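You operate a simulated robot arm through the tools that you are given. There is no shell and no other tool.

You run a simulated robot arm. Do the job below in one go: nothing can be reset, and whatever is moved stays where it is left.

## Task
Fetch the teal handset from the drawer, dock it in bay 2 and switch the dock on.
Fine: it is in the second drawer below the key rack; shut the drawer.

The check looks at the end state, three seconds after you hand in, the way a careful person would. Anything else that was tipped, shoved, dropped, spilled or broken makes it a failure.

## Robot
A 7-joint arm with a two-finger parallel gripper, fixed in place. Base frame: the origin is on the floor under the middle of its stand, x ahead of it, y to its left, z up. Readings come in mm, degrees, newtons and seconds.
It reaches about 1247 mm from its shoulder. Its first joint turns from -132.0 to 132.0 degrees. Payload 3.91 kg.
Tool frame: the origin (TCP) lies between the finger pads and is the grasp point; the fingertips stand 30 mm ahead of it; z points along the fingers, y is the line along which they close. Largest opening 110 mm; finger width 20, thickness 10; the body of the gripper, 48 by 112 mm, starts 55 mm behind the TCP.
Orientation is that of the tool frame in the base frame, as a unit quaternion [w, x, y, z]. With the fingers straight down and closing along the base's y, the tool's x points along the base's -x, its y along +y and its z along -z.

## Interface
- The arm moves only by the tool nudge_tool. Its argument "commands" is a list of rows, each an object of numbers (a shift or turn left out is 0, a gripper value left out holds the last): "fingers": the opening in per cent of the stroke, from 0 (shut) to 100 (fully open); "x", "y", "z": the shift along the tool's x, y, z in cm; "wx", "wy", "wz": the turn, a rotation vector about the tool's x, y, z in degrees. In form: [{"fingers": .., "x": .., "y": .., "z": .., "wx": .., "wy": .., "wz": ..}, ...]. A call has 1 to 20 rows; each row shifts and turns the commanded pose from where the row before left it, along the tool's axes as they then stand. Each row takes 0.2 s and may step no farther than 50 mm and 8.6 degrees from the row before; otherwise, or with a gripper value out of range, the whole call is refused. A pose out of reach is approached as far as the arm can. The call stops where the force on the tool passes 40 N (or 10 N more than at its start, if that is more) or the arm is blocked; 0.2 s more then pass. The fingers move at their own pace (about 108 mm/s each) and stop on an object; they squeeze with about 24 N. The grip force told is the motor's: it shows also when the fingers shut on nothing. Time passes only in rows, and 0.2 s behind the last, so rows that do not move let the fingers close. It gives the time, the measured TCP pose, the force on the tool (base axes), the opening and the grip force at its end, in the units of the frame above (readings bear some noise), with the torque about the TCP (base axes, N m) and any sound that the robot's microphone picked up.
- Cameras (640 x 400 px; columns grow to the right, rows downward): "scene" is fixed at [51.1, 651, 1518.6]; the picture's right is [-0.27, -0.96, 0.00], its down [-0.69, 0.20, -0.69] and it looks along [0.67, -0.19, -0.72] (base axes); focal length 343 px, centre (320, 200). "wrist" rides on the gripper at [72, 17, -103] in the tool frame; the picture's right is [-0.23, 0.97, 0.00], its down [-0.76, -0.18, -0.62] and it looks along [-0.61, -0.14, 0.78] (tool axes); focal length 222 px, centre (320, 200). There is no depth. A picture from a camera that has moved, and an enlarged one, comes with that camera's place and axes in the base frame and with its lens.
- camera(camera): a new picture of that camera. No time passes.
- close_up(camera, box): a new picture of the part [left, top, right, bottom] of that camera's present view, enlarged. No time passes.
- sign_off(): hands the job in; it is judged then, once.

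Places have to be worked out from the pictures, the camera data and where the tool is seen. Open the gripper and draw the arm clear of the work before you hand the job in, unless the task says otherwise.

The tools are called after ">>>" by a JSON object that holds its "method" and its "body". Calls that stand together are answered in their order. nudge_tool: Moves the arm, as the interface text tells. Its arguments: {"type":"object","properties":{"commands":{"type":"array","items":{"type":"object","properties":{"fingers":{"type":"number"},"x":{"type":"number"},"y":{"type":"number"},"z":{"type":"number"},"wx":{"type":"number"},"wy":{"type":"number"},"wz":{"type":"number"}}}}},"required":["commands"]} The other tools are called the same way: camera (camera) takes a picture; close_up (camera, box) takes an enlarged picture of a part of a camera's view; sign_off () hands the job in.

At the start:

```text
time_s: 0.0
tool_pos: [266.8, 454.7, 1264.1]
ee_rot: [0.001, 0.0, 1.0, 0.001]
contact_force: [-0.4, -0.2, 0.0]
torque: [-0.01, 0.0, 0.03]
width: 110.2
grasp_force: 0.0
```

scene: 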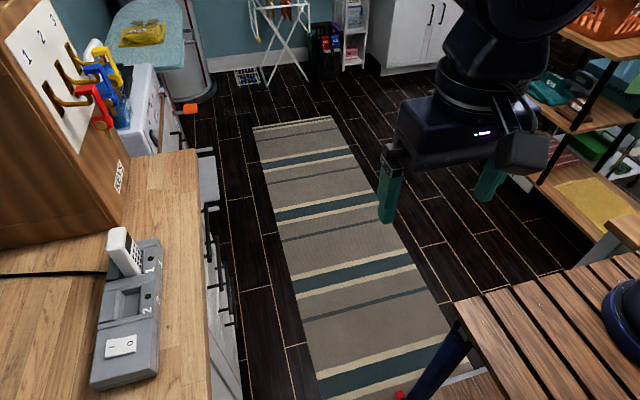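
wrist: 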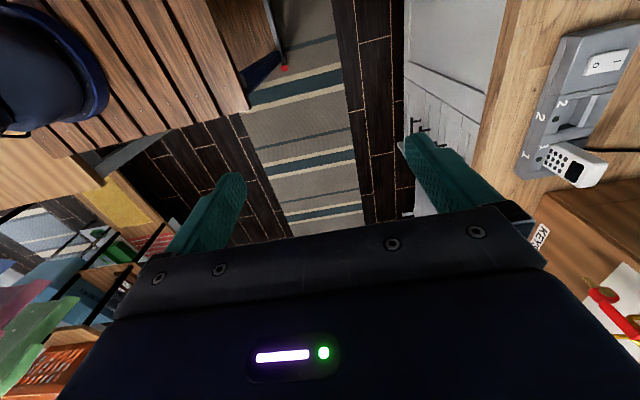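

The scene shows a counter with a key rack, the dock with two bays and a rocker switch, and drawers beneath on the front face. I'll take enlarged looks at these before moving anything.

>>> {"method": "close_up", "body": {"camera": "scene", "box": [60, 200, 260, 400]}}

>>> {"method": "close_up", "body": {"camera": "scene", "box": [0, 0, 240, 200]}}

>>> {"method": "close_up", "body": {"camera": "wrist", "box": [380, 0, 640, 260]}}

```text
2.00 times, centred on (160, 300) of scene
camera zoom: at [51.1, 651.0, 1518.6], right [-0.27, -0.96, 0.0], down [-0.69, 0.2, -0.69], along [0.67, -0.19, -0.72], focal length 686 px, centre (640, 0)
```

zoom: 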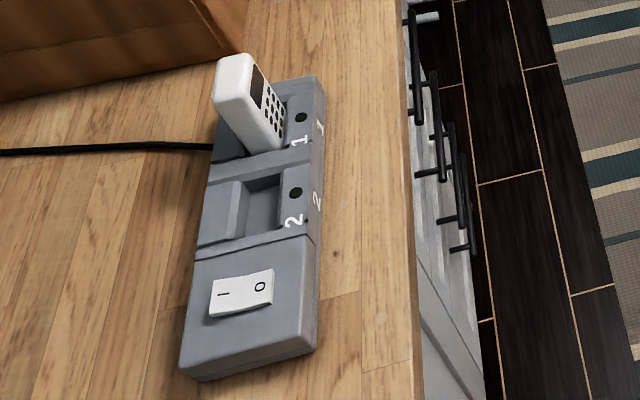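

```text
2.00 times, centred on (120, 100) of scene
camera zoom: at [51.1, 651.0, 1518.6], right [-0.27, -0.96, 0.0], down [-0.69, 0.2, -0.69], along [0.67, -0.19, -0.72], focal length 686 px, centre (720, 400)
```

zoom: 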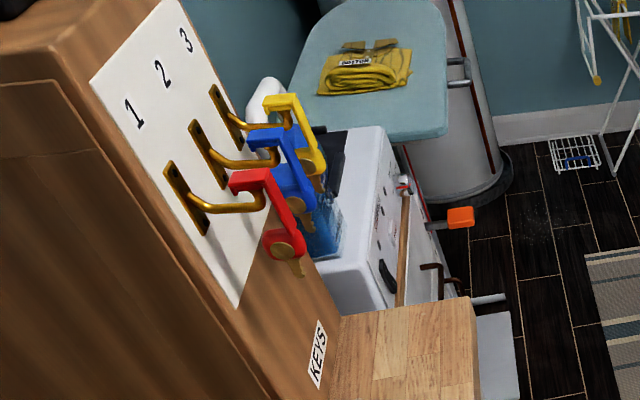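

```text
1.54 times, centred on (510, 130) of wrist
camera zoom: at [194.3, 471.3, 1366.9], right [0.23, 0.97, 0.0], down [0.76, -0.18, 0.62], along [0.61, -0.14, -0.78], focal length 342 px, centre (28, 308)
```

zoom: 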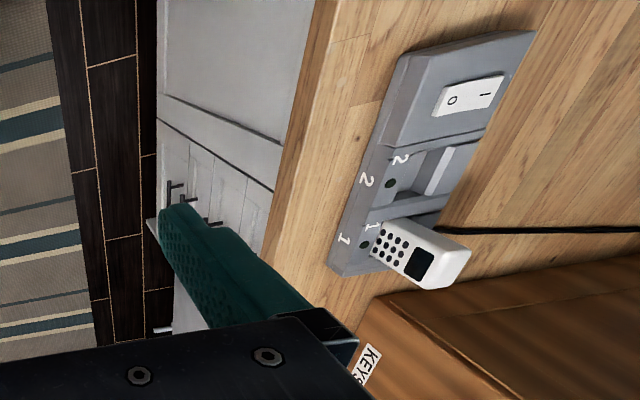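

The dock lies along x on the counter with bay 2 in the middle; its dot triangulates to about (437, 871, 942). I need the drawer fronts now, so I'll zoom in on the handles.

>>> {"method": "close_up", "body": {"camera": "scene", "box": [170, 130, 260, 220]}}

>>> {"method": "close_up", "body": {"camera": "scene", "box": [180, 180, 270, 400]}}

>>> {"method": "close_up", "body": {"camera": "wrist", "box": [390, 90, 480, 220]}}

```text
4.44 times, centred on (215, 175) of scene
camera zoom: at [51.1, 651.0, 1518.6], right [-0.27, -0.96, 0.0], down [-0.69, 0.2, -0.69], along [0.67, -0.19, -0.72], focal length 1524 px, centre (787, 311)
```

zoom: 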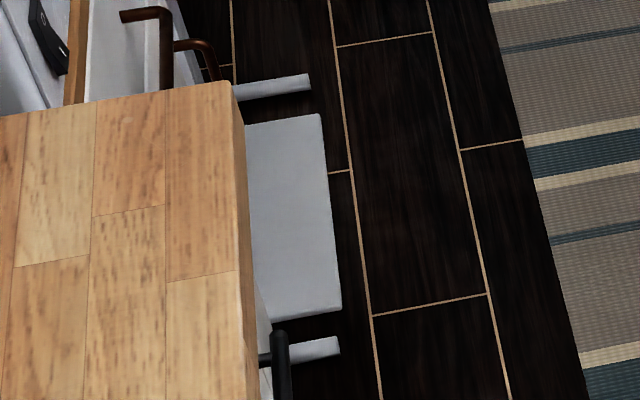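

```text
1.82 times, centred on (225, 290) of scene
camera zoom: at [51.1, 651.0, 1518.6], right [-0.27, -0.96, 0.0], down [-0.69, 0.2, -0.69], along [0.67, -0.19, -0.72], focal length 624 px, centre (493, 36)
```

zoom: 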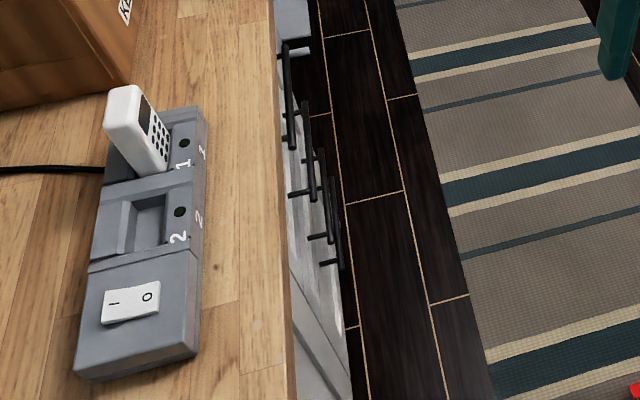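

```text
3.08 times, centred on (435, 155) of wrist
camera zoom: at [194.3, 471.3, 1366.9], right [0.23, 0.97, 0.0], down [0.76, -0.18, 0.62], along [0.61, -0.14, -0.78], focal length 684 px, centre (-34, 338)
```

zoom: 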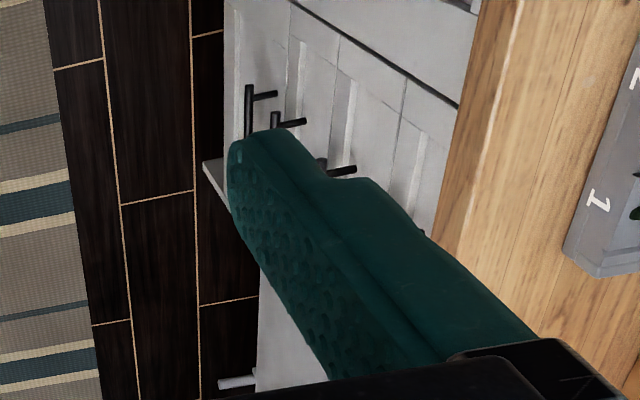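

The handles form a column of four drawers under the counter front, facing −y. To see the whole front I'll turn the tool to point along +y (rotating −90° about tool x) and then look with the wrist camera.

>>> {"method": "nudge_tool", "body": {"commands": [{"y": -3}, {"y": -3}, {"y": -3}, {"wx": -8.2}, {"wx": -8.2}, {"wx": -8.2}, {"wx": -8.2}, {"wx": -8.2}, {"wx": -8.2}, {"wx": -8.2}, {"wx": -8.2}, {"wx": -8.2}, {"wx": -8.2}, {"wx": -8.0}]}}

>>> {"method": "camera", "body": {"camera": "wrist"}}

>>> {"method": "camera", "body": {"camera": "scene"}}

```text
time_s: 3.0
tool_pos: [281.6, 390.4, 1291.1]
ee_rot: [0.001, 0.0, 0.707, 0.708]
contact_force: [-0.7, -0.9, 0.4]
torque: [0.0, 0.01, 0.01]
width: 109.8
grasp_force: 0.0
out of reach, approached as far as the arm can: row 13, 14
```

```text
taken
camera wrist: at [208.9, 287.7, 1307.0], right [0.23, 0.0, 0.97], down [0.76, -0.62, -0.18], along [0.61, 0.78, -0.14], focal length 222 px, centre (320, 200)
```

wrist: 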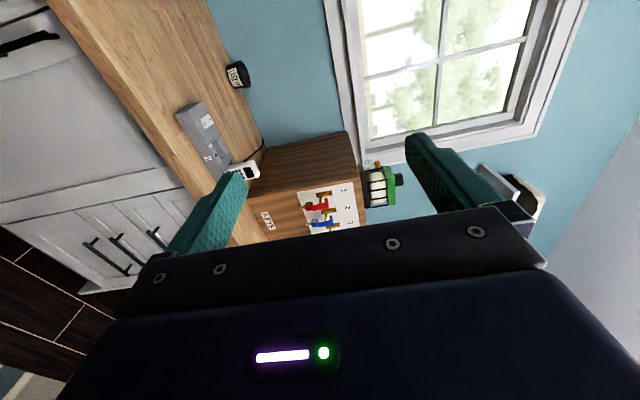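

```text
taken
```

scene: 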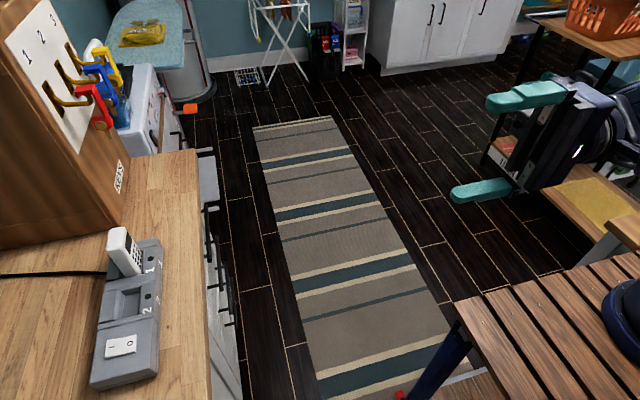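

The turn worked (tool now points along +y, tool y is up). I'll lower the tool to about z = 900 to view the drawer fronts squarely.

>>> {"method": "nudge_tool", "body": {"commands": [{"y": -5}, {"y": -5}, {"y": -5}, {"y": -5}, {"y": -5}, {"y": -5}, {"y": -5}]}}

>>> {"method": "camera", "body": {"camera": "wrist"}}

>>> {"method": "camera", "body": {"camera": "scene"}}

```text
time_s: 4.6
tool_pos: [321.6, 463.8, 975.6]
ee_rot: [0.001, 0.001, 0.707, 0.707]
contact_force: [-0.4, 0.2, 0.9]
torque: [-0.02, 0.04, 0.02]
width: 109.9
grasp_force: 0.1
out of reach, approached as far as the arm can: row 1, 2, 3, 4, 5
```

```text
taken
camera wrist: at [249.4, 360.4, 992.8], right [0.23, 0.0, 0.97], down [0.76, -0.62, -0.18], along [0.61, 0.78, -0.14], focal length 222 px, centre (320, 200)
```

wrist: 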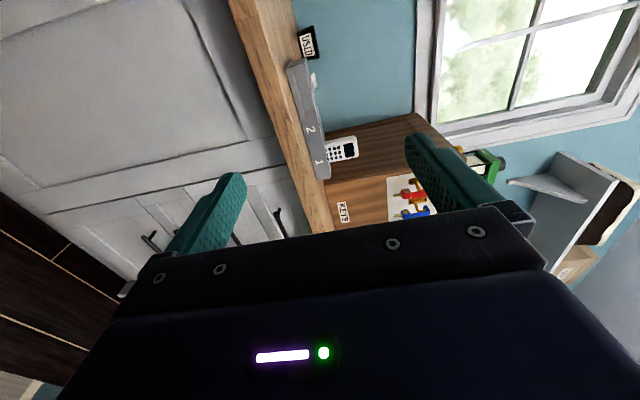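

```text
taken
```

scene: 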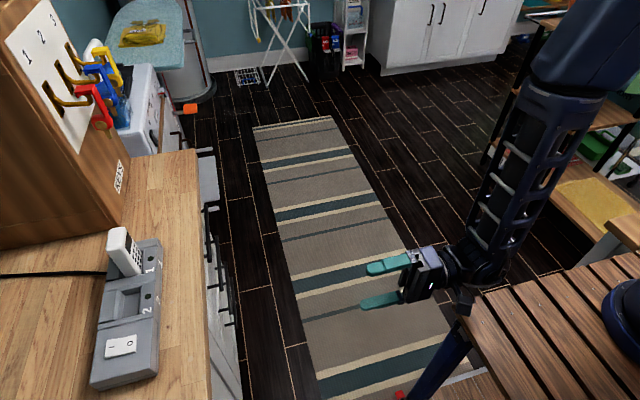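

The arm was still catching up with the commanded pose; I'll let it settle and re-read the pose.

>>> {"method": "nudge_tool", "body": {"commands": [{}, {}, {}, {}, {}]}}

>>> {"method": "camera", "body": {"camera": "wrist"}}

```text
time_s: 5.8
tool_pos: [322.3, 463.6, 976.4]
ee_rot: [0.0, 0.0, 0.707, 0.707]
contact_force: [0.7, 0.6, 0.1]
torque: [0.0, -0.02, 0.02]
width: 109.9
grasp_force: 0.1
```

```text
taken
camera wrist: at [249.7, 360.6, 992.9], right [0.23, 0.0, 0.97], down [0.76, -0.62, -0.18], along [0.61, 0.78, -0.14], focal length 222 px, centre (320, 200)
```

wrist: 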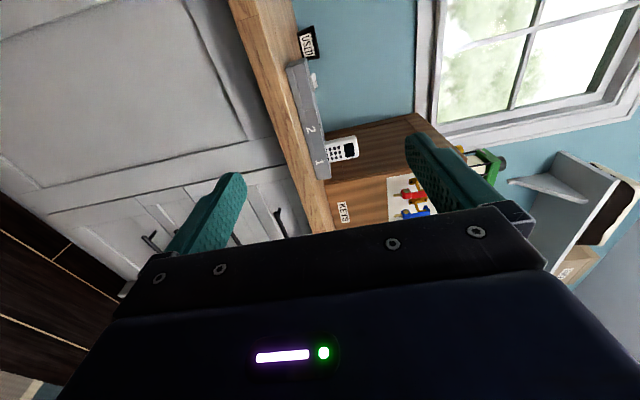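

The tool now sits at (322, 464, 976). I'll move +x by 25 cm and down 15 cm so the drawer column comes into the clear part of the wrist view.

>>> {"method": "nudge_tool", "body": {"commands": [{"x": -5}, {"x": -5}, {"x": -5}, {"x": -5}, {"x": -5}, {"y": -5}, {"y": -5}, {"y": -5}, {}]}}

>>> {"method": "camera", "body": {"camera": "wrist"}}

```text
time_s: 7.8
tool_pos: [570.7, 461.5, 825.8]
ee_rot: [0.0, 0.0, 0.707, 0.707]
contact_force: [0.6, 0.5, 0.8]
torque: [-0.01, -0.06, 0.01]
width: 109.8
grasp_force: 0.2
```

```text
taken
camera wrist: at [498.4, 360.5, 842.4], right [0.23, 0.0, 0.97], down [0.76, -0.62, -0.18], along [0.61, 0.78, -0.14], focal length 222 px, centre (320, 200)
```

wrist: 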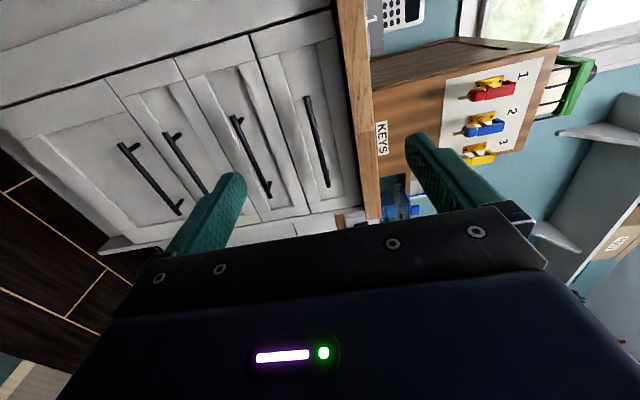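

Now I see the four drawers stacked under the KEYS cabinet (picture right is up). I'll zoom in to locate the handles, especially the second from the top.

>>> {"method": "close_up", "body": {"camera": "wrist", "box": [80, 20, 400, 240]}}

>>> {"method": "close_up", "body": {"camera": "wrist", "box": [200, 80, 360, 220]}}

>>> {"method": "camera", "body": {"camera": "scene"}}

```text
1.82 times, centred on (240, 130) of wrist
camera zoom: at [498.4, 360.5, 842.4], right [0.23, 0.0, 0.97], down [0.76, -0.62, -0.18], along [0.61, 0.78, -0.14], focal length 404 px, centre (466, 327)
```

zoom: 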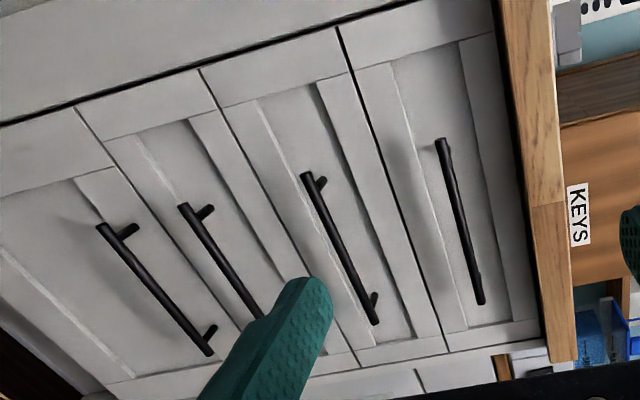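

```text
2.86 times, centred on (280, 150) of wrist
camera zoom: at [498.4, 360.5, 842.4], right [0.23, 0.0, 0.97], down [0.76, -0.62, -0.18], along [0.61, 0.78, -0.14], focal length 635 px, centre (434, 343)
```

zoom: 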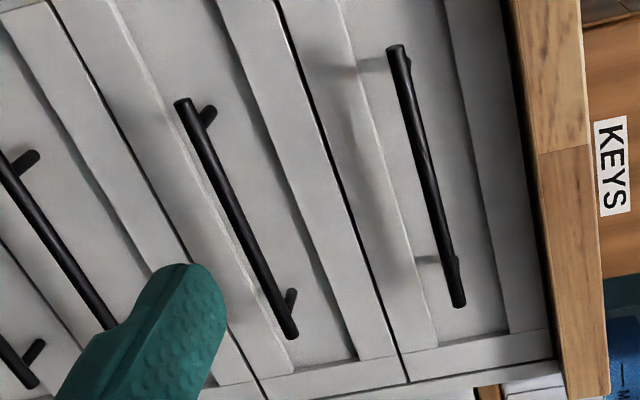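

```text
taken
```

scene: 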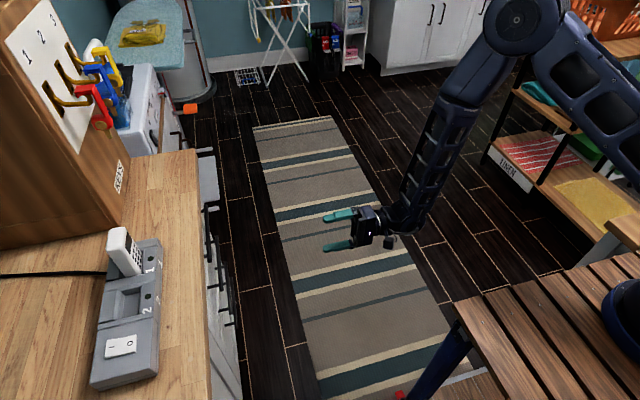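

Triangulating, the second drawer's bar runs along x from about 595 to 793 at y ≈ 785, z ≈ 650 (the top one is at z ≈ 796). I'll line up in front of its middle with the fingers half open and stop short to check.

>>> {"method": "nudge_tool", "body": {"commands": [{"fingers": 55, "x": -2.47, "y": -3.52, "z": 2.4}, {"x": -2.47, "y": -3.52, "z": 2.4}, {"x": -2.47, "y": -3.52, "z": 2.4}, {"x": -2.47, "y": -3.52, "z": 2.4}, {"x": -2.47, "y": -3.52, "z": 2.4}, {"z": 3}, {"z": 3}, {"z": 3}, {}]}}

>>> {"method": "camera", "body": {"camera": "wrist"}}

>>> {"method": "camera", "body": {"camera": "scene"}}

```text
time_s: 9.8
tool_pos: [694.9, 674.5, 649.0]
ee_rot: [0.0, 0.0, 0.707, 0.707]
contact_force: [0.3, 0.2, -0.1]
torque: [0.01, 0.0, -0.02]
width: 60.5
grasp_force: 0.1
```

```text
taken
camera wrist: at [622.1, 571.3, 666.0], right [0.23, 0.0, 0.97], down [0.76, -0.62, -0.18], along [0.61, 0.78, -0.14], focal length 222 px, centre (320, 200)
```

wrist: 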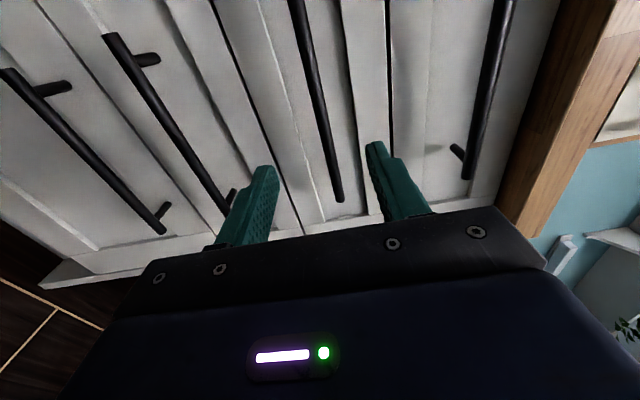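

```text
taken
```

scene: 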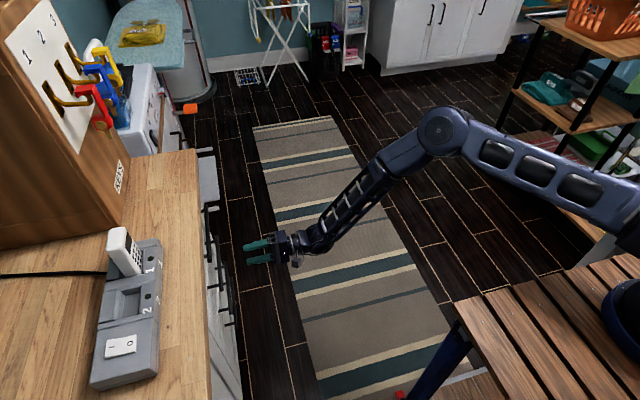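

The second drawer's bar lies between the two fingers at z ≈ 651, as computed. I'll advance about 97 mm so the bar sits between the pads and close on it.

>>> {"method": "nudge_tool", "body": {"commands": [{"z": 3.2}, {"z": 3.2}, {"z": 2}, {"z": 1.3}, {}]}}

>>> {"method": "camera", "body": {"camera": "wrist"}}

>>> {"method": "close_up", "body": {"camera": "scene", "box": [180, 180, 320, 320]}}

```text
time_s: 11.0
tool_pos: [694.2, 772.1, 649.3]
ee_rot: [0.0, 0.0, 0.707, 0.707]
contact_force: [-0.2, -0.1, 0.2]
torque: [0.0, 0.03, -0.03]
width: 60.6
grasp_force: 0.0
```

```text
taken
camera wrist: at [621.9, 668.1, 666.1], right [0.23, 0.0, 0.97], down [0.76, -0.62, -0.18], along [0.61, 0.78, -0.14], focal length 222 px, centre (320, 200)
```

wrist: 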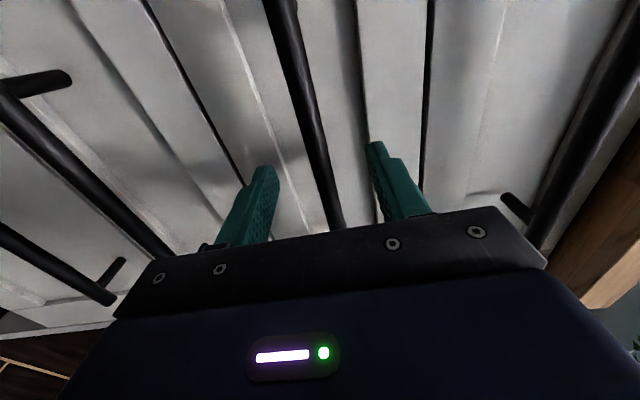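

```text
2.86 times, centred on (250, 250) of scene
camera zoom: at [51.1, 651.0, 1518.6], right [-0.27, -0.96, 0.0], down [-0.69, 0.2, -0.69], along [0.67, -0.19, -0.72], focal length 980 px, centre (520, 57)
```

zoom: 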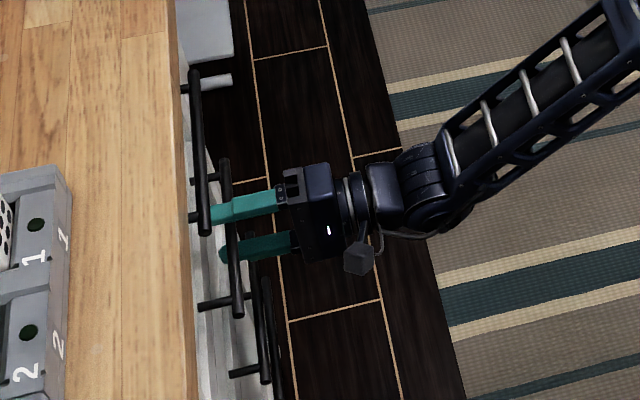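

Bar 2 is between the fingers with no contact force. I'll close the gripper on it.

>>> {"method": "nudge_tool", "body": {"commands": [{"fingers": 0}, {}, {}, {}]}}

```text
time_s: 12.0
tool_pos: [695.3, 771.6, 652.7]
ee_rot: [0.001, 0.001, 0.706, 0.709]
contact_force: [-1.5, -0.1, 26.2]
torque: [0.32, 0.94, 0.16]
width: 11.7
grasp_force: 45.0
```

The bar is gripped (11.7 mm) but sits a few mm higher than the tool, giving a 26 N vertical force. I'll relieve that by shifting up 4 mm, then begin pulling slowly.

>>> {"method": "nudge_tool", "body": {"commands": [{"y": 0.35}, {}, {"z": -1}, {"z": -1.5}, {"z": -2}]}}

```text
time_s: 13.2
tool_pos: [695.4, 725.8, 652.4]
ee_rot: [0.0, 0.0, 0.707, 0.707]
contact_force: [2.2, 1.2, -3.0]
torque: [0.05, -0.9, 0.01]
width: 11.4
grasp_force: 45.1
```

The drawer is moving freely with low force. I'll keep pulling another 18 cm and look.

>>> {"method": "nudge_tool", "body": {"commands": [{"z": -3}, {"z": -3}, {"z": -3}, {"z": -3}, {"z": -3}, {"z": -3}, {}]}}

>>> {"method": "camera", "body": {"camera": "scene"}}

>>> {"method": "camera", "body": {"camera": "wrist"}}

```text
time_s: 14.8
tool_pos: [694.0, 546.9, 652.7]
ee_rot: [0.0, 0.0, 0.707, 0.707]
contact_force: [0.8, -1.7, -13.2]
torque: [-0.13, -0.91, 0.01]
width: 11.5
grasp_force: 44.8
```

```text
taken
```

scene: 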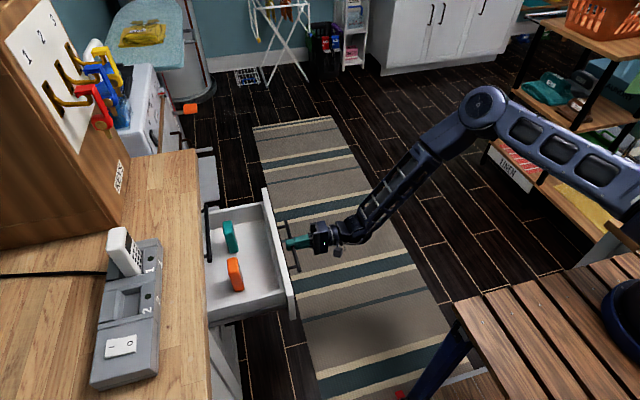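

```text
taken
camera wrist: at [621.8, 443.4, 669.1], right [0.23, 0.0, 0.97], down [0.76, -0.62, -0.18], along [0.61, 0.78, -0.14], focal length 222 px, centre (320, 200)
```

wrist: 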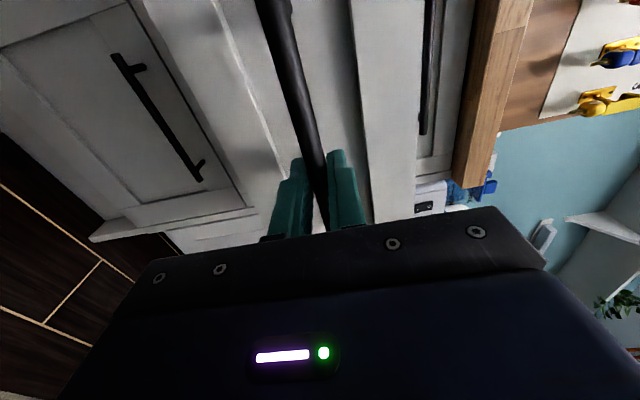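

The drawer is open about 22 cm, with a teal and an orange handset inside. I'll zoom in on them.

>>> {"method": "close_up", "body": {"camera": "scene", "box": [195, 185, 305, 325]}}

>>> {"method": "close_up", "body": {"camera": "scene", "box": [205, 205, 265, 305]}}

>>> {"method": "close_up", "body": {"camera": "scene", "box": [80, 215, 170, 300]}}

```text
2.86 times, centred on (250, 255) of scene
camera zoom: at [51.1, 651.0, 1518.6], right [-0.27, -0.96, 0.0], down [-0.69, 0.2, -0.69], along [0.67, -0.19, -0.72], focal length 980 px, centre (520, 43)
```

zoom: 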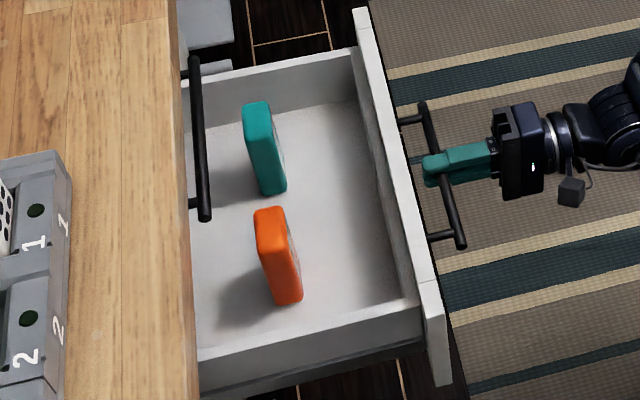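

```text
4.00 times, centred on (235, 255) of scene
camera zoom: at [51.1, 651.0, 1518.6], right [-0.27, -0.96, 0.0], down [-0.69, 0.2, -0.69], along [0.67, -0.19, -0.72], focal length 1372 px, centre (660, -20)
```

zoom: 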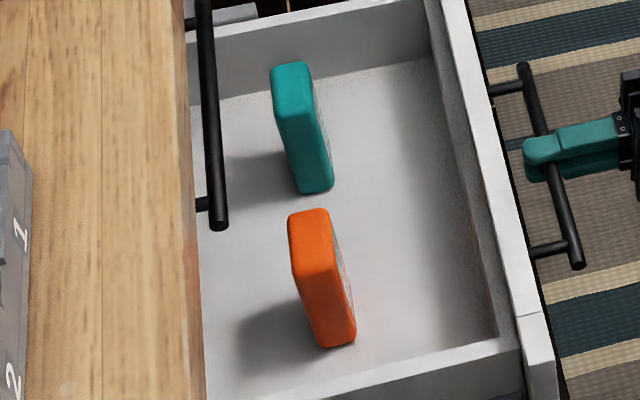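

```text
4.71 times, centred on (125, 258) of scene
camera zoom: at [51.1, 651.0, 1518.6], right [-0.27, -0.96, 0.0], down [-0.69, 0.2, -0.69], along [0.67, -0.19, -0.72], focal length 1614 px, centre (1238, -71)
```

zoom: 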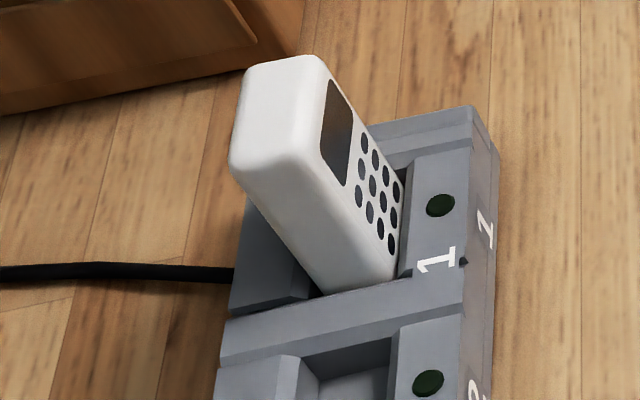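

Both handsets stand upright in the drawer, the teal one toward the far (+x) side at y ≈ 740, still close to the counter edge and top handle. I'll pull the drawer about 12 cm more to make room for a vertical grasp.

>>> {"method": "nudge_tool", "body": {"commands": [{"z": -2}, {"z": -2}, {"z": -2}, {"z": -2}, {"z": -2}, {"z": -2}, {}]}}

>>> {"method": "camera", "body": {"camera": "scene"}}

```text
time_s: 16.4
tool_pos: [693.6, 425.9, 652.3]
ee_rot: [0.0, 0.001, 0.708, 0.707]
contact_force: [-13.3, -0.3, -28.5]
torque: [-0.24, -0.88, -0.17]
width: 11.6
grasp_force: 44.8
```

```text
taken
```

scene: 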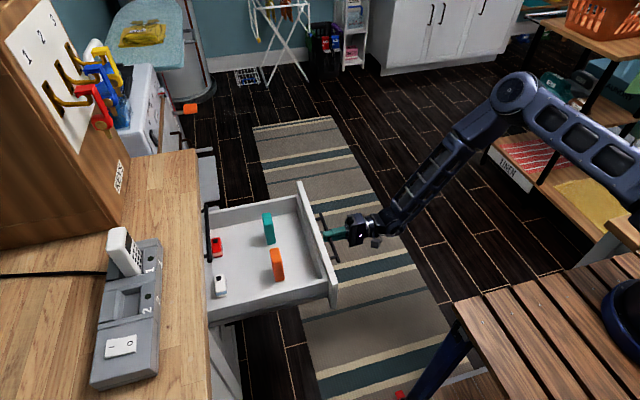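

The drawer is now open about 345 mm, revealing red and white handsets behind; the teal one is well clear. I'll release the handle and back off.

>>> {"method": "nudge_tool", "body": {"commands": [{"fingers": 55}, {}, {}, {"z": -2}, {"z": -3}, {"z": -3}]}}

>>> {"method": "camera", "body": {"camera": "wrist"}}

>>> {"method": "close_up", "body": {"camera": "scene", "box": [195, 175, 345, 325]}}

```text
time_s: 17.8
tool_pos: [693.0, 346.1, 654.7]
ee_rot: [0.0, 0.0, 0.707, 0.707]
contact_force: [-0.3, -0.3, -0.5]
torque: [0.01, 0.02, -0.03]
width: 60.5
grasp_force: 0.0
```

```text
taken
camera wrist: at [621.2, 243.2, 670.8], right [0.23, 0.0, 0.97], down [0.76, -0.62, -0.18], along [0.61, 0.78, -0.14], focal length 222 px, centre (320, 200)
```

wrist: 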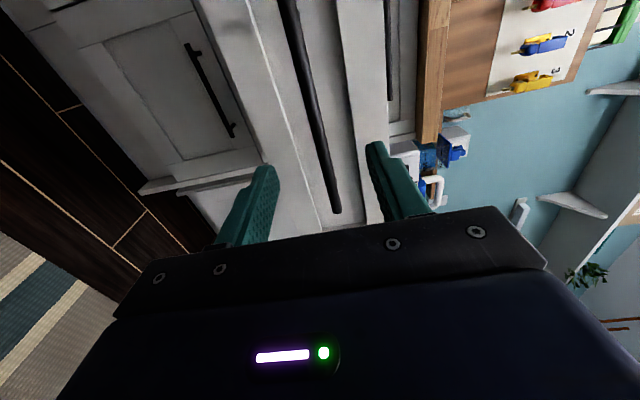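

```text
2.67 times, centred on (270, 250) of scene
camera zoom: at [51.1, 651.0, 1518.6], right [-0.27, -0.96, 0.0], down [-0.69, 0.2, -0.69], along [0.67, -0.19, -0.72], focal length 914 px, centre (453, 67)
```

zoom: 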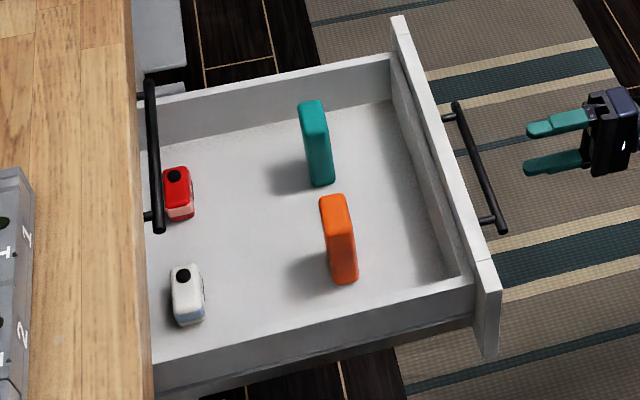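

The drawer stayed put and the tool is free. I'll raise the tool to z ≈ 1000, then turn it to point straight down.

>>> {"method": "nudge_tool", "body": {"commands": [{"y": 5, "fingers": 100}, {"y": 5}, {"y": 5}, {"y": 5}, {"y": 5}, {"y": 5}, {"y": 5}, {"wx": 8.2}, {"wx": 8.2}, {"wx": 8.2}, {"wx": 8.2}, {"wx": 8.2}, {"wx": 8.2}, {"wx": 8.2}, {"wx": 8.2}, {"wx": 8.2}, {"wx": 8.2}, {"wx": 8.0}, {}]}}

>>> {"method": "camera", "body": {"camera": "wrist"}}

>>> {"method": "camera", "body": {"camera": "scene"}}

```text
time_s: 21.8
tool_pos: [695.1, 344.7, 1003.2]
ee_rot: [-0.001, 0.001, 1.0, -0.001]
contact_force: [-0.9, -0.6, -1.0]
torque: [-0.04, -0.01, -0.02]
width: 110.1
grasp_force: 0.0
```

```text
taken
camera wrist: at [622.3, 363.6, 1106.2], right [0.23, 0.97, 0.0], down [0.76, -0.18, 0.62], along [0.61, -0.14, -0.78], focal length 222 px, centre (320, 200)
```

wrist: 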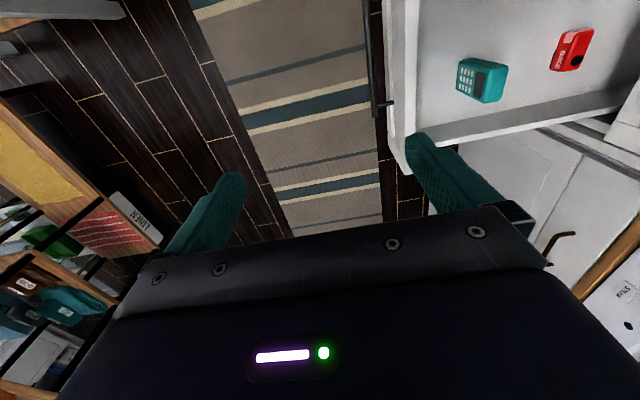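

```text
taken
```

scene: 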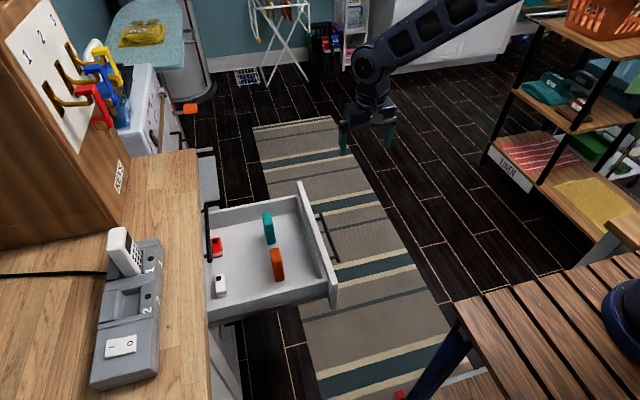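

The teal handset is visible with its keypad facing −y. I'll zoom in to understand its pose and size.

>>> {"method": "close_up", "body": {"camera": "wrist", "box": [430, 20, 610, 130]}}

>>> {"method": "close_up", "body": {"camera": "scene", "box": [240, 200, 300, 290]}}

```text
3.56 times, centred on (520, 75) of wrist
camera zoom: at [622.3, 363.6, 1106.2], right [0.23, 0.97, 0.0], down [0.76, -0.18, 0.62], along [0.61, -0.14, -0.78], focal length 790 px, centre (-391, 644)
```

zoom: 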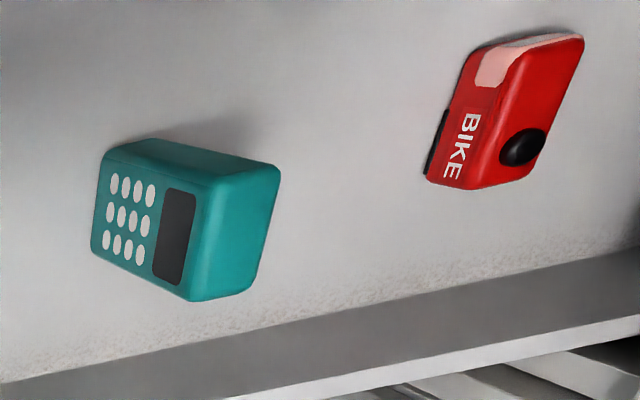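

```text
4.44 times, centred on (270, 245) of scene
camera zoom: at [51.1, 651.0, 1518.6], right [-0.27, -0.96, 0.0], down [-0.69, 0.2, -0.69], along [0.67, -0.19, -0.72], focal length 1524 px, centre (542, 0)
```

zoom: 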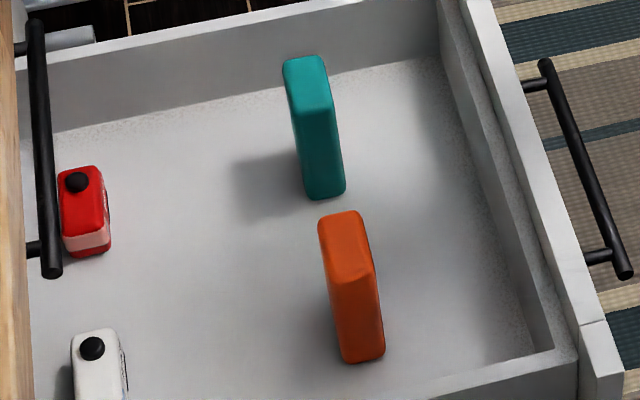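

The teal handset stands on its bottom end: about 52 (x) × 30 (y) × 97 mm, centred near (765, 620), top at z ≈ 711; keypad facing −y. Before grasping it I'll look at the dock bays closely from above.

>>> {"method": "nudge_tool", "body": {"commands": [{"z": -5}, {"z": -5}, {"z": -5}, {"x": 3.39, "y": 3.25}, {"x": 3.39, "y": 3.25}, {"x": 3.39, "y": 3.25}, {"x": 3.39, "y": 3.25}, {"x": 3.39, "y": 3.25}, {"x": 3.39, "y": 3.25}, {"x": 3.39, "y": 3.25}, {"x": 3.39, "y": 3.25}, {"x": 3.39, "y": 3.25}, {"x": 3.39, "y": 3.25}, {"x": 3.39, "y": 3.25}, {"x": 3.39, "y": 3.25}, {"x": 3.39, "y": 3.25}, {"x": 3.39, "y": 3.25}, {}]}}

>>> {"method": "camera", "body": {"camera": "wrist"}}

>>> {"method": "camera", "body": {"camera": "scene"}}

```text
time_s: 25.6
tool_pos: [220.7, 801.4, 1151.9]
ee_rot: [-0.001, 0.0, 1.0, -0.001]
contact_force: [0.6, 0.3, -0.6]
torque: [0.02, -0.02, 0.01]
width: 110.0
grasp_force: 0.0
```

```text
taken
camera wrist: at [147.7, 819.4, 1255.4], right [0.23, 0.97, 0.0], down [0.76, -0.18, 0.62], along [0.61, -0.14, -0.78], focal length 222 px, centre (320, 200)
```

wrist: 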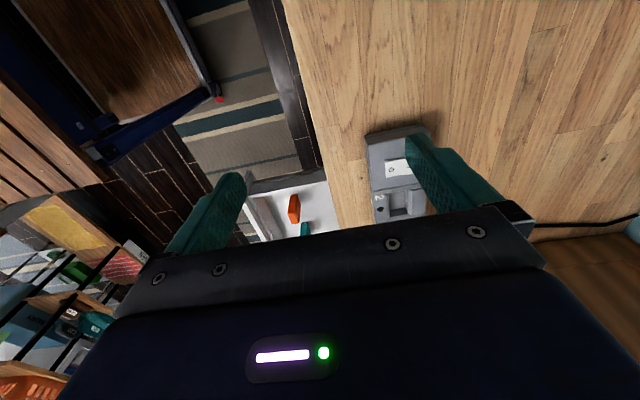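

```text
taken
```

scene: 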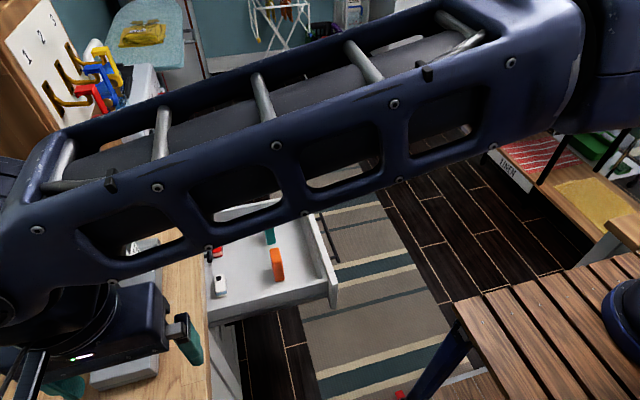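

The right finger hides part of the dock. I'll shift +x 12 cm and +y 7 cm to see it between the fingers.

>>> {"method": "nudge_tool", "body": {"commands": [{"x": -4, "y": 2.3}, {"x": -4, "y": 2.3}, {"x": -4, "y": 2.3}, {}]}}

>>> {"method": "camera", "body": {"camera": "wrist"}}

>>> {"method": "close_up", "body": {"camera": "wrist", "box": [270, 60, 430, 220]}}

```text
time_s: 26.6
tool_pos: [340.9, 871.4, 1153.8]
ee_rot: [0.0, 0.0, 1.0, 0.0]
contact_force: [-0.1, -0.7, 0.7]
torque: [0.01, 0.01, -0.02]
width: 109.8
grasp_force: 0.0
```

```text
taken
camera wrist: at [268.1, 888.7, 1255.8], right [0.23, 0.97, 0.0], down [0.76, -0.18, 0.62], along [0.61, -0.14, -0.78], focal length 222 px, centre (320, 200)
```

wrist: 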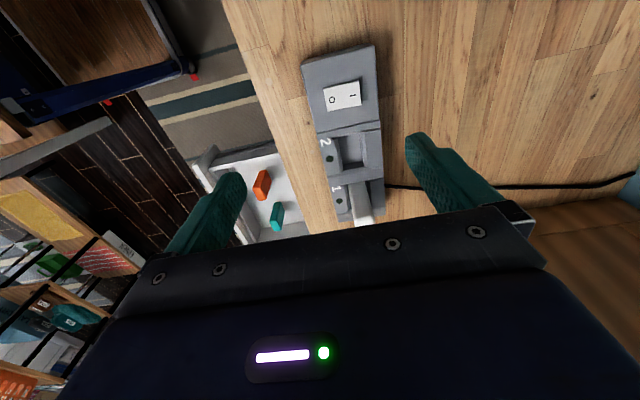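

```text
2.50 times, centred on (350, 140) of wrist
camera zoom: at [268.1, 888.7, 1255.8], right [0.23, 0.97, 0.0], down [0.76, -0.18, 0.62], along [0.61, -0.14, -0.78], focal length 555 px, centre (245, 350)
```

zoom: 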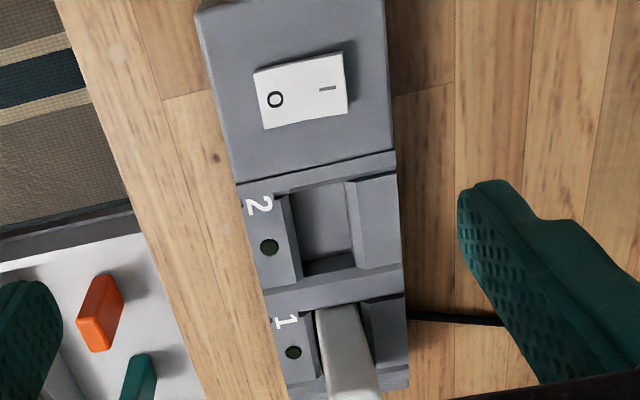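

The bay-2 slot spans about x 404–464, y 882–918, and the rocker (O toward −y, I toward +y) is at about (347, 899). I need the slot's lean angle, so I'll drop lower and pitch the tool to look along +x past the dock.

>>> {"method": "nudge_tool", "body": {"commands": [{"x": 4.5}, {"x": 4.5}, {"wy": -8}, {"wy": -8}, {"wy": -8}, {"wy": -8}, {"wy": -8}, {"x": 2.38, "z": 2.83}, {"x": 2.38, "z": 2.83}, {"x": 2.38, "z": 2.83}, {}]}}

>>> {"method": "camera", "body": {"camera": "wrist"}}

>>> {"method": "close_up", "body": {"camera": "wrist", "box": [260, 60, 440, 200]}}

```text
time_s: 29.0
tool_pos: [249.3, 869.9, 1041.0]
ee_rot: [0.342, 0.0, 0.94, 0.0]
contact_force: [0.4, -0.3, -1.0]
torque: [0.0, -0.02, -0.01]
width: 109.9
grasp_force: 0.1
```

```text
taken
camera wrist: at [127.8, 888.0, 1073.2], right [0.17, 0.97, 0.15], down [0.18, -0.18, 0.97], along [0.97, -0.14, -0.21], focal length 222 px, centre (320, 200)
```

wrist: 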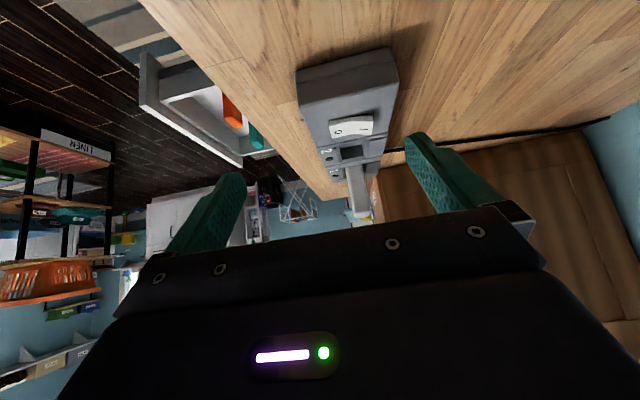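

```text
2.86 times, centred on (350, 130) of wrist
camera zoom: at [127.8, 888.0, 1073.2], right [0.17, 0.97, 0.15], down [0.18, -0.18, 0.97], along [0.97, -0.14, -0.21], focal length 635 px, centre (234, 400)
```

zoom: 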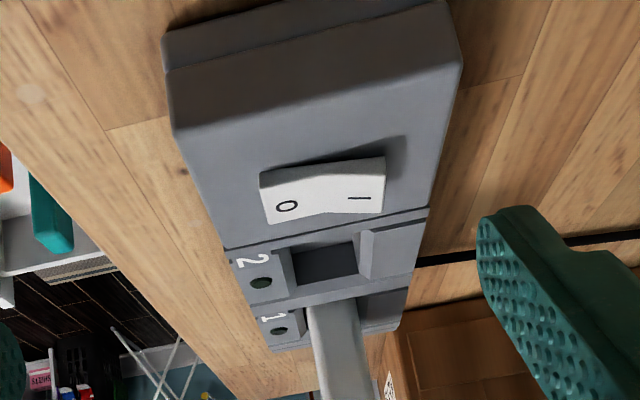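

From this view the white handset stands essentially vertical in bay 1 (y ≈ 886–916, top z ≈ 1024), and the rocker's I side is raised (dock off). So the teal one just needs to go straight down into bay 2, keypad toward −y as it already stands. Now I'll level the tool, rise, and travel over the drawer.

>>> {"method": "nudge_tool", "body": {"commands": [{"wy": 8, "z": -2}, {"wy": 8, "z": -2}, {"wy": 8, "z": -2}, {"wy": 8, "z": -2}, {"wy": 8, "z": -2}, {"z": -3}, {"x": -4.4, "y": -2.05}, {"x": -4.4, "y": -2.05}, {"x": -4.4, "y": -2.05}, {"x": -4.4, "y": -2.05}, {"x": -4.4, "y": -2.05}, {"x": -4.4, "y": -2.05}, {"x": -4.4, "y": -2.05}, {"x": -4.4, "y": -2.05}, {"x": -4.4, "y": -2.05}, {"x": -4.4, "y": -2.05}, {"x": -4.4, "y": -2.05}, {"x": -4.4, "y": -2.05}, {}]}}

>>> {"method": "camera", "body": {"camera": "wrist"}}

>>> {"method": "camera", "body": {"camera": "scene"}}

```text
time_s: 33.0
tool_pos: [740.2, 623.1, 1160.1]
ee_rot: [0.0, 0.0, 1.0, 0.0]
contact_force: [0.7, -0.9, 0.0]
torque: [-0.02, 0.01, 0.01]
width: 110.1
grasp_force: 0.0
```

```text
taken
camera wrist: at [667.1, 640.1, 1263.5], right [0.23, 0.97, 0.0], down [0.76, -0.18, 0.62], along [0.61, -0.14, -0.78], focal length 222 px, centre (320, 200)
```

wrist: 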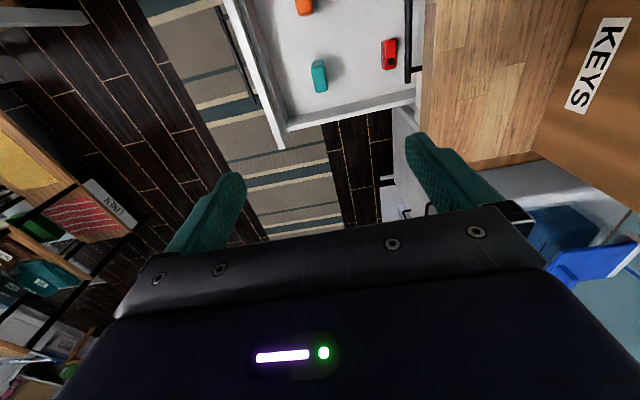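

```text
taken
```

scene: 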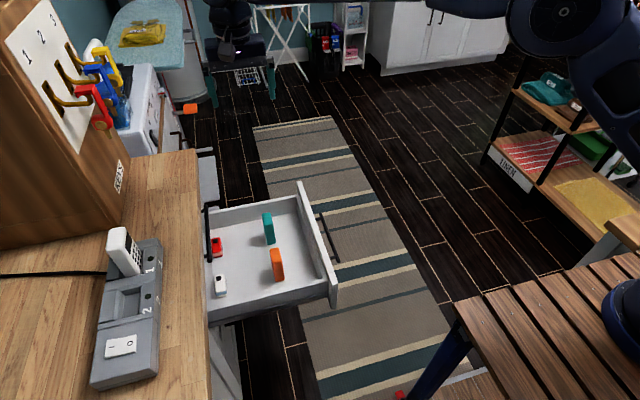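

The tool is above the drawer now; I'll descend to z ≈ 900 and look again for fine alignment over the teal handset.

>>> {"method": "nudge_tool", "body": {"commands": [{"z": 5}, {"z": 5}, {"z": 5}, {"z": 5}, {"z": 5}, {}]}}

>>> {"method": "camera", "body": {"camera": "wrist"}}

>>> {"method": "close_up", "body": {"camera": "wrist", "box": [240, 40, 400, 180]}}

```text
time_s: 34.4
tool_pos: [737.6, 624.0, 911.5]
ee_rot: [0.0, 0.0, 1.0, 0.0]
contact_force: [-0.5, -0.9, 0.4]
torque: [0.0, -0.01, 0.01]
width: 110.1
grasp_force: 0.0
```

```text
taken
camera wrist: at [664.8, 640.8, 1014.2], right [0.23, 0.97, 0.0], down [0.76, -0.18, 0.62], along [0.61, -0.14, -0.78], focal length 222 px, centre (320, 200)
```

wrist: 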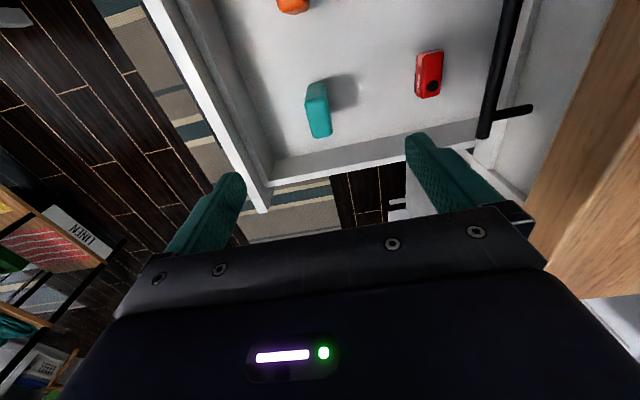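

```text
2.86 times, centred on (320, 110) of wrist
camera zoom: at [664.8, 640.8, 1014.2], right [0.23, 0.97, 0.0], down [0.76, -0.18, 0.62], along [0.61, -0.14, -0.78], focal length 635 px, centre (320, 457)
```

zoom: 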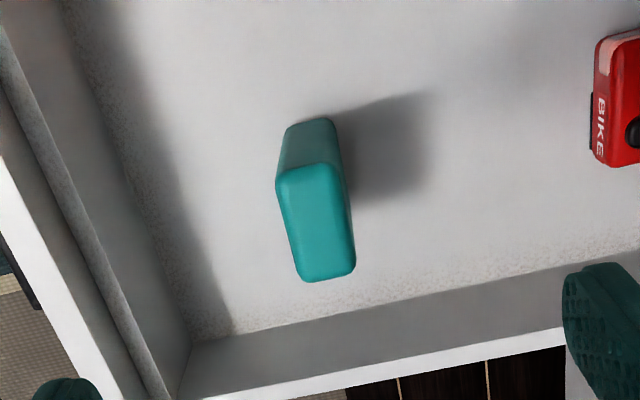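

The teal top face maps to x 740–790, y 603–630, so the centre is about (765, 617) and nearly square to the axes. I'll shift over it and descend to z ≈ 760 for a check.

>>> {"method": "nudge_tool", "body": {"commands": [{"x": -2.75, "y": -0.7}, {"z": 5}, {"z": 5}, {"z": 5}, {}]}}

>>> {"method": "camera", "body": {"camera": "wrist"}}

>>> {"method": "close_up", "body": {"camera": "scene", "box": [195, 150, 345, 300]}}

```text
time_s: 35.6
tool_pos: [763.5, 616.8, 761.3]
ee_rot: [0.0, 0.0, 1.0, 0.0]
contact_force: [0.8, -0.4, 0.8]
torque: [-0.03, -0.01, -0.01]
width: 110.0
grasp_force: 0.0
```

```text
taken
camera wrist: at [691.4, 634.3, 864.7], right [0.23, 0.97, 0.0], down [0.76, -0.18, 0.62], along [0.61, -0.14, -0.78], focal length 222 px, centre (320, 200)
```

wrist: 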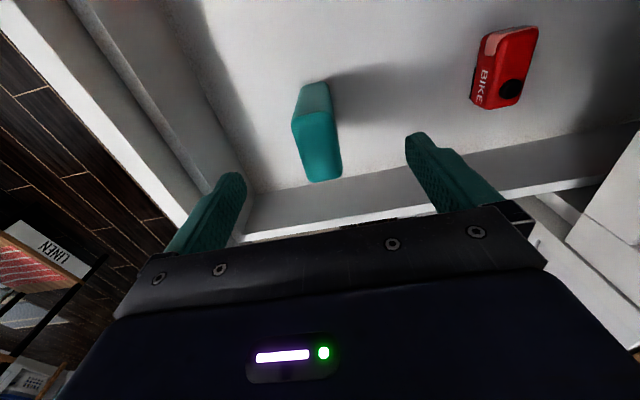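

```text
2.67 times, centred on (270, 225) of scene
camera zoom: at [51.1, 651.0, 1518.6], right [-0.27, -0.96, 0.0], down [-0.69, 0.2, -0.69], along [0.67, -0.19, -0.72], focal length 914 px, centre (453, 133)
```

zoom: 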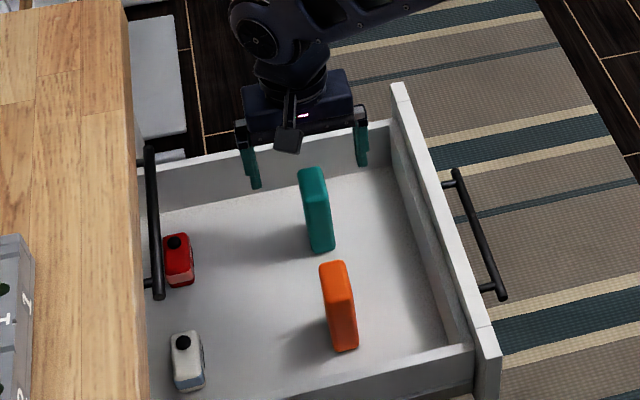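

The finer view agrees: teal top at z ≈ 711, centre (765, 617), centred between the fingers. I'll descend to z ≈ 692 and close.

>>> {"method": "nudge_tool", "body": {"commands": [{"z": 2.5}, {"z": 2.5}, {"z": 1.9}, {}]}}

>>> {"method": "close_up", "body": {"camera": "scene", "box": [195, 150, 345, 300]}}

>>> {"method": "camera", "body": {"camera": "wrist"}}

```text
time_s: 36.6
tool_pos: [765.4, 616.3, 692.0]
ee_rot: [0.0, 0.0, 1.0, 0.0]
contact_force: [0.0, 0.3, 0.1]
torque: [0.02, -0.04, -0.01]
width: 110.3
grasp_force: 0.0
```

```text
2.67 times, centred on (270, 225) of scene
camera zoom: at [51.1, 651.0, 1518.6], right [-0.27, -0.96, 0.0], down [-0.69, 0.2, -0.69], along [0.67, -0.19, -0.72], focal length 914 px, centre (453, 133)
```

zoom: 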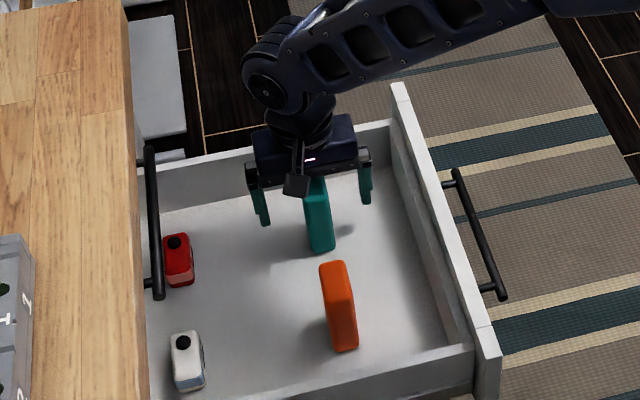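

```text
taken
camera wrist: at [692.7, 634.2, 795.9], right [0.23, 0.97, 0.0], down [0.76, -0.18, 0.62], along [0.61, -0.14, -0.78], focal length 222 px, centre (320, 200)
```

wrist: 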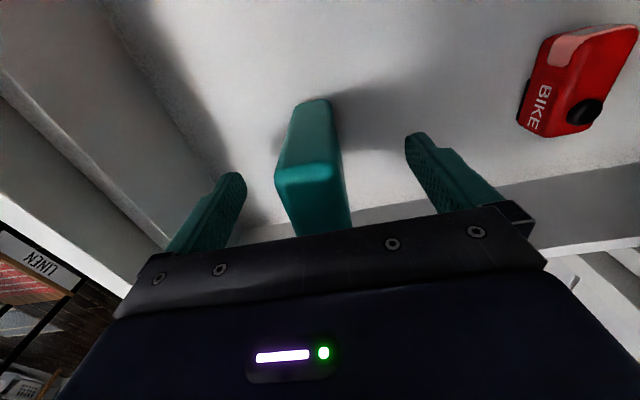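

The handset is centred between the open fingers with no contact. Closing now.

>>> {"method": "nudge_tool", "body": {"commands": [{"fingers": 0}, {}, {}, {}, {}]}}

>>> {"method": "camera", "body": {"camera": "wrist"}}

```text
time_s: 37.8
tool_pos: [764.4, 617.1, 692.9]
ee_rot: [-0.001, 0.0, 1.0, 0.001]
contact_force: [0.3, 0.8, -0.2]
torque: [0.01, -0.04, -0.02]
width: 30.2
grasp_force: 23.8
```

```text
taken
camera wrist: at [692.7, 634.2, 795.9], right [0.23, 0.97, 0.0], down [0.76, -0.18, 0.62], along [0.61, -0.14, -0.78], focal length 222 px, centre (320, 200)
```

wrist: 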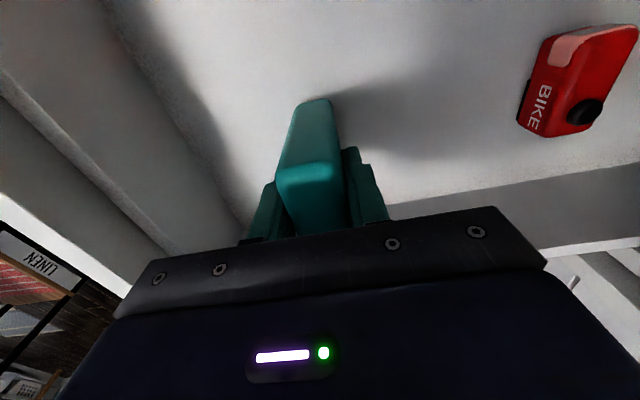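

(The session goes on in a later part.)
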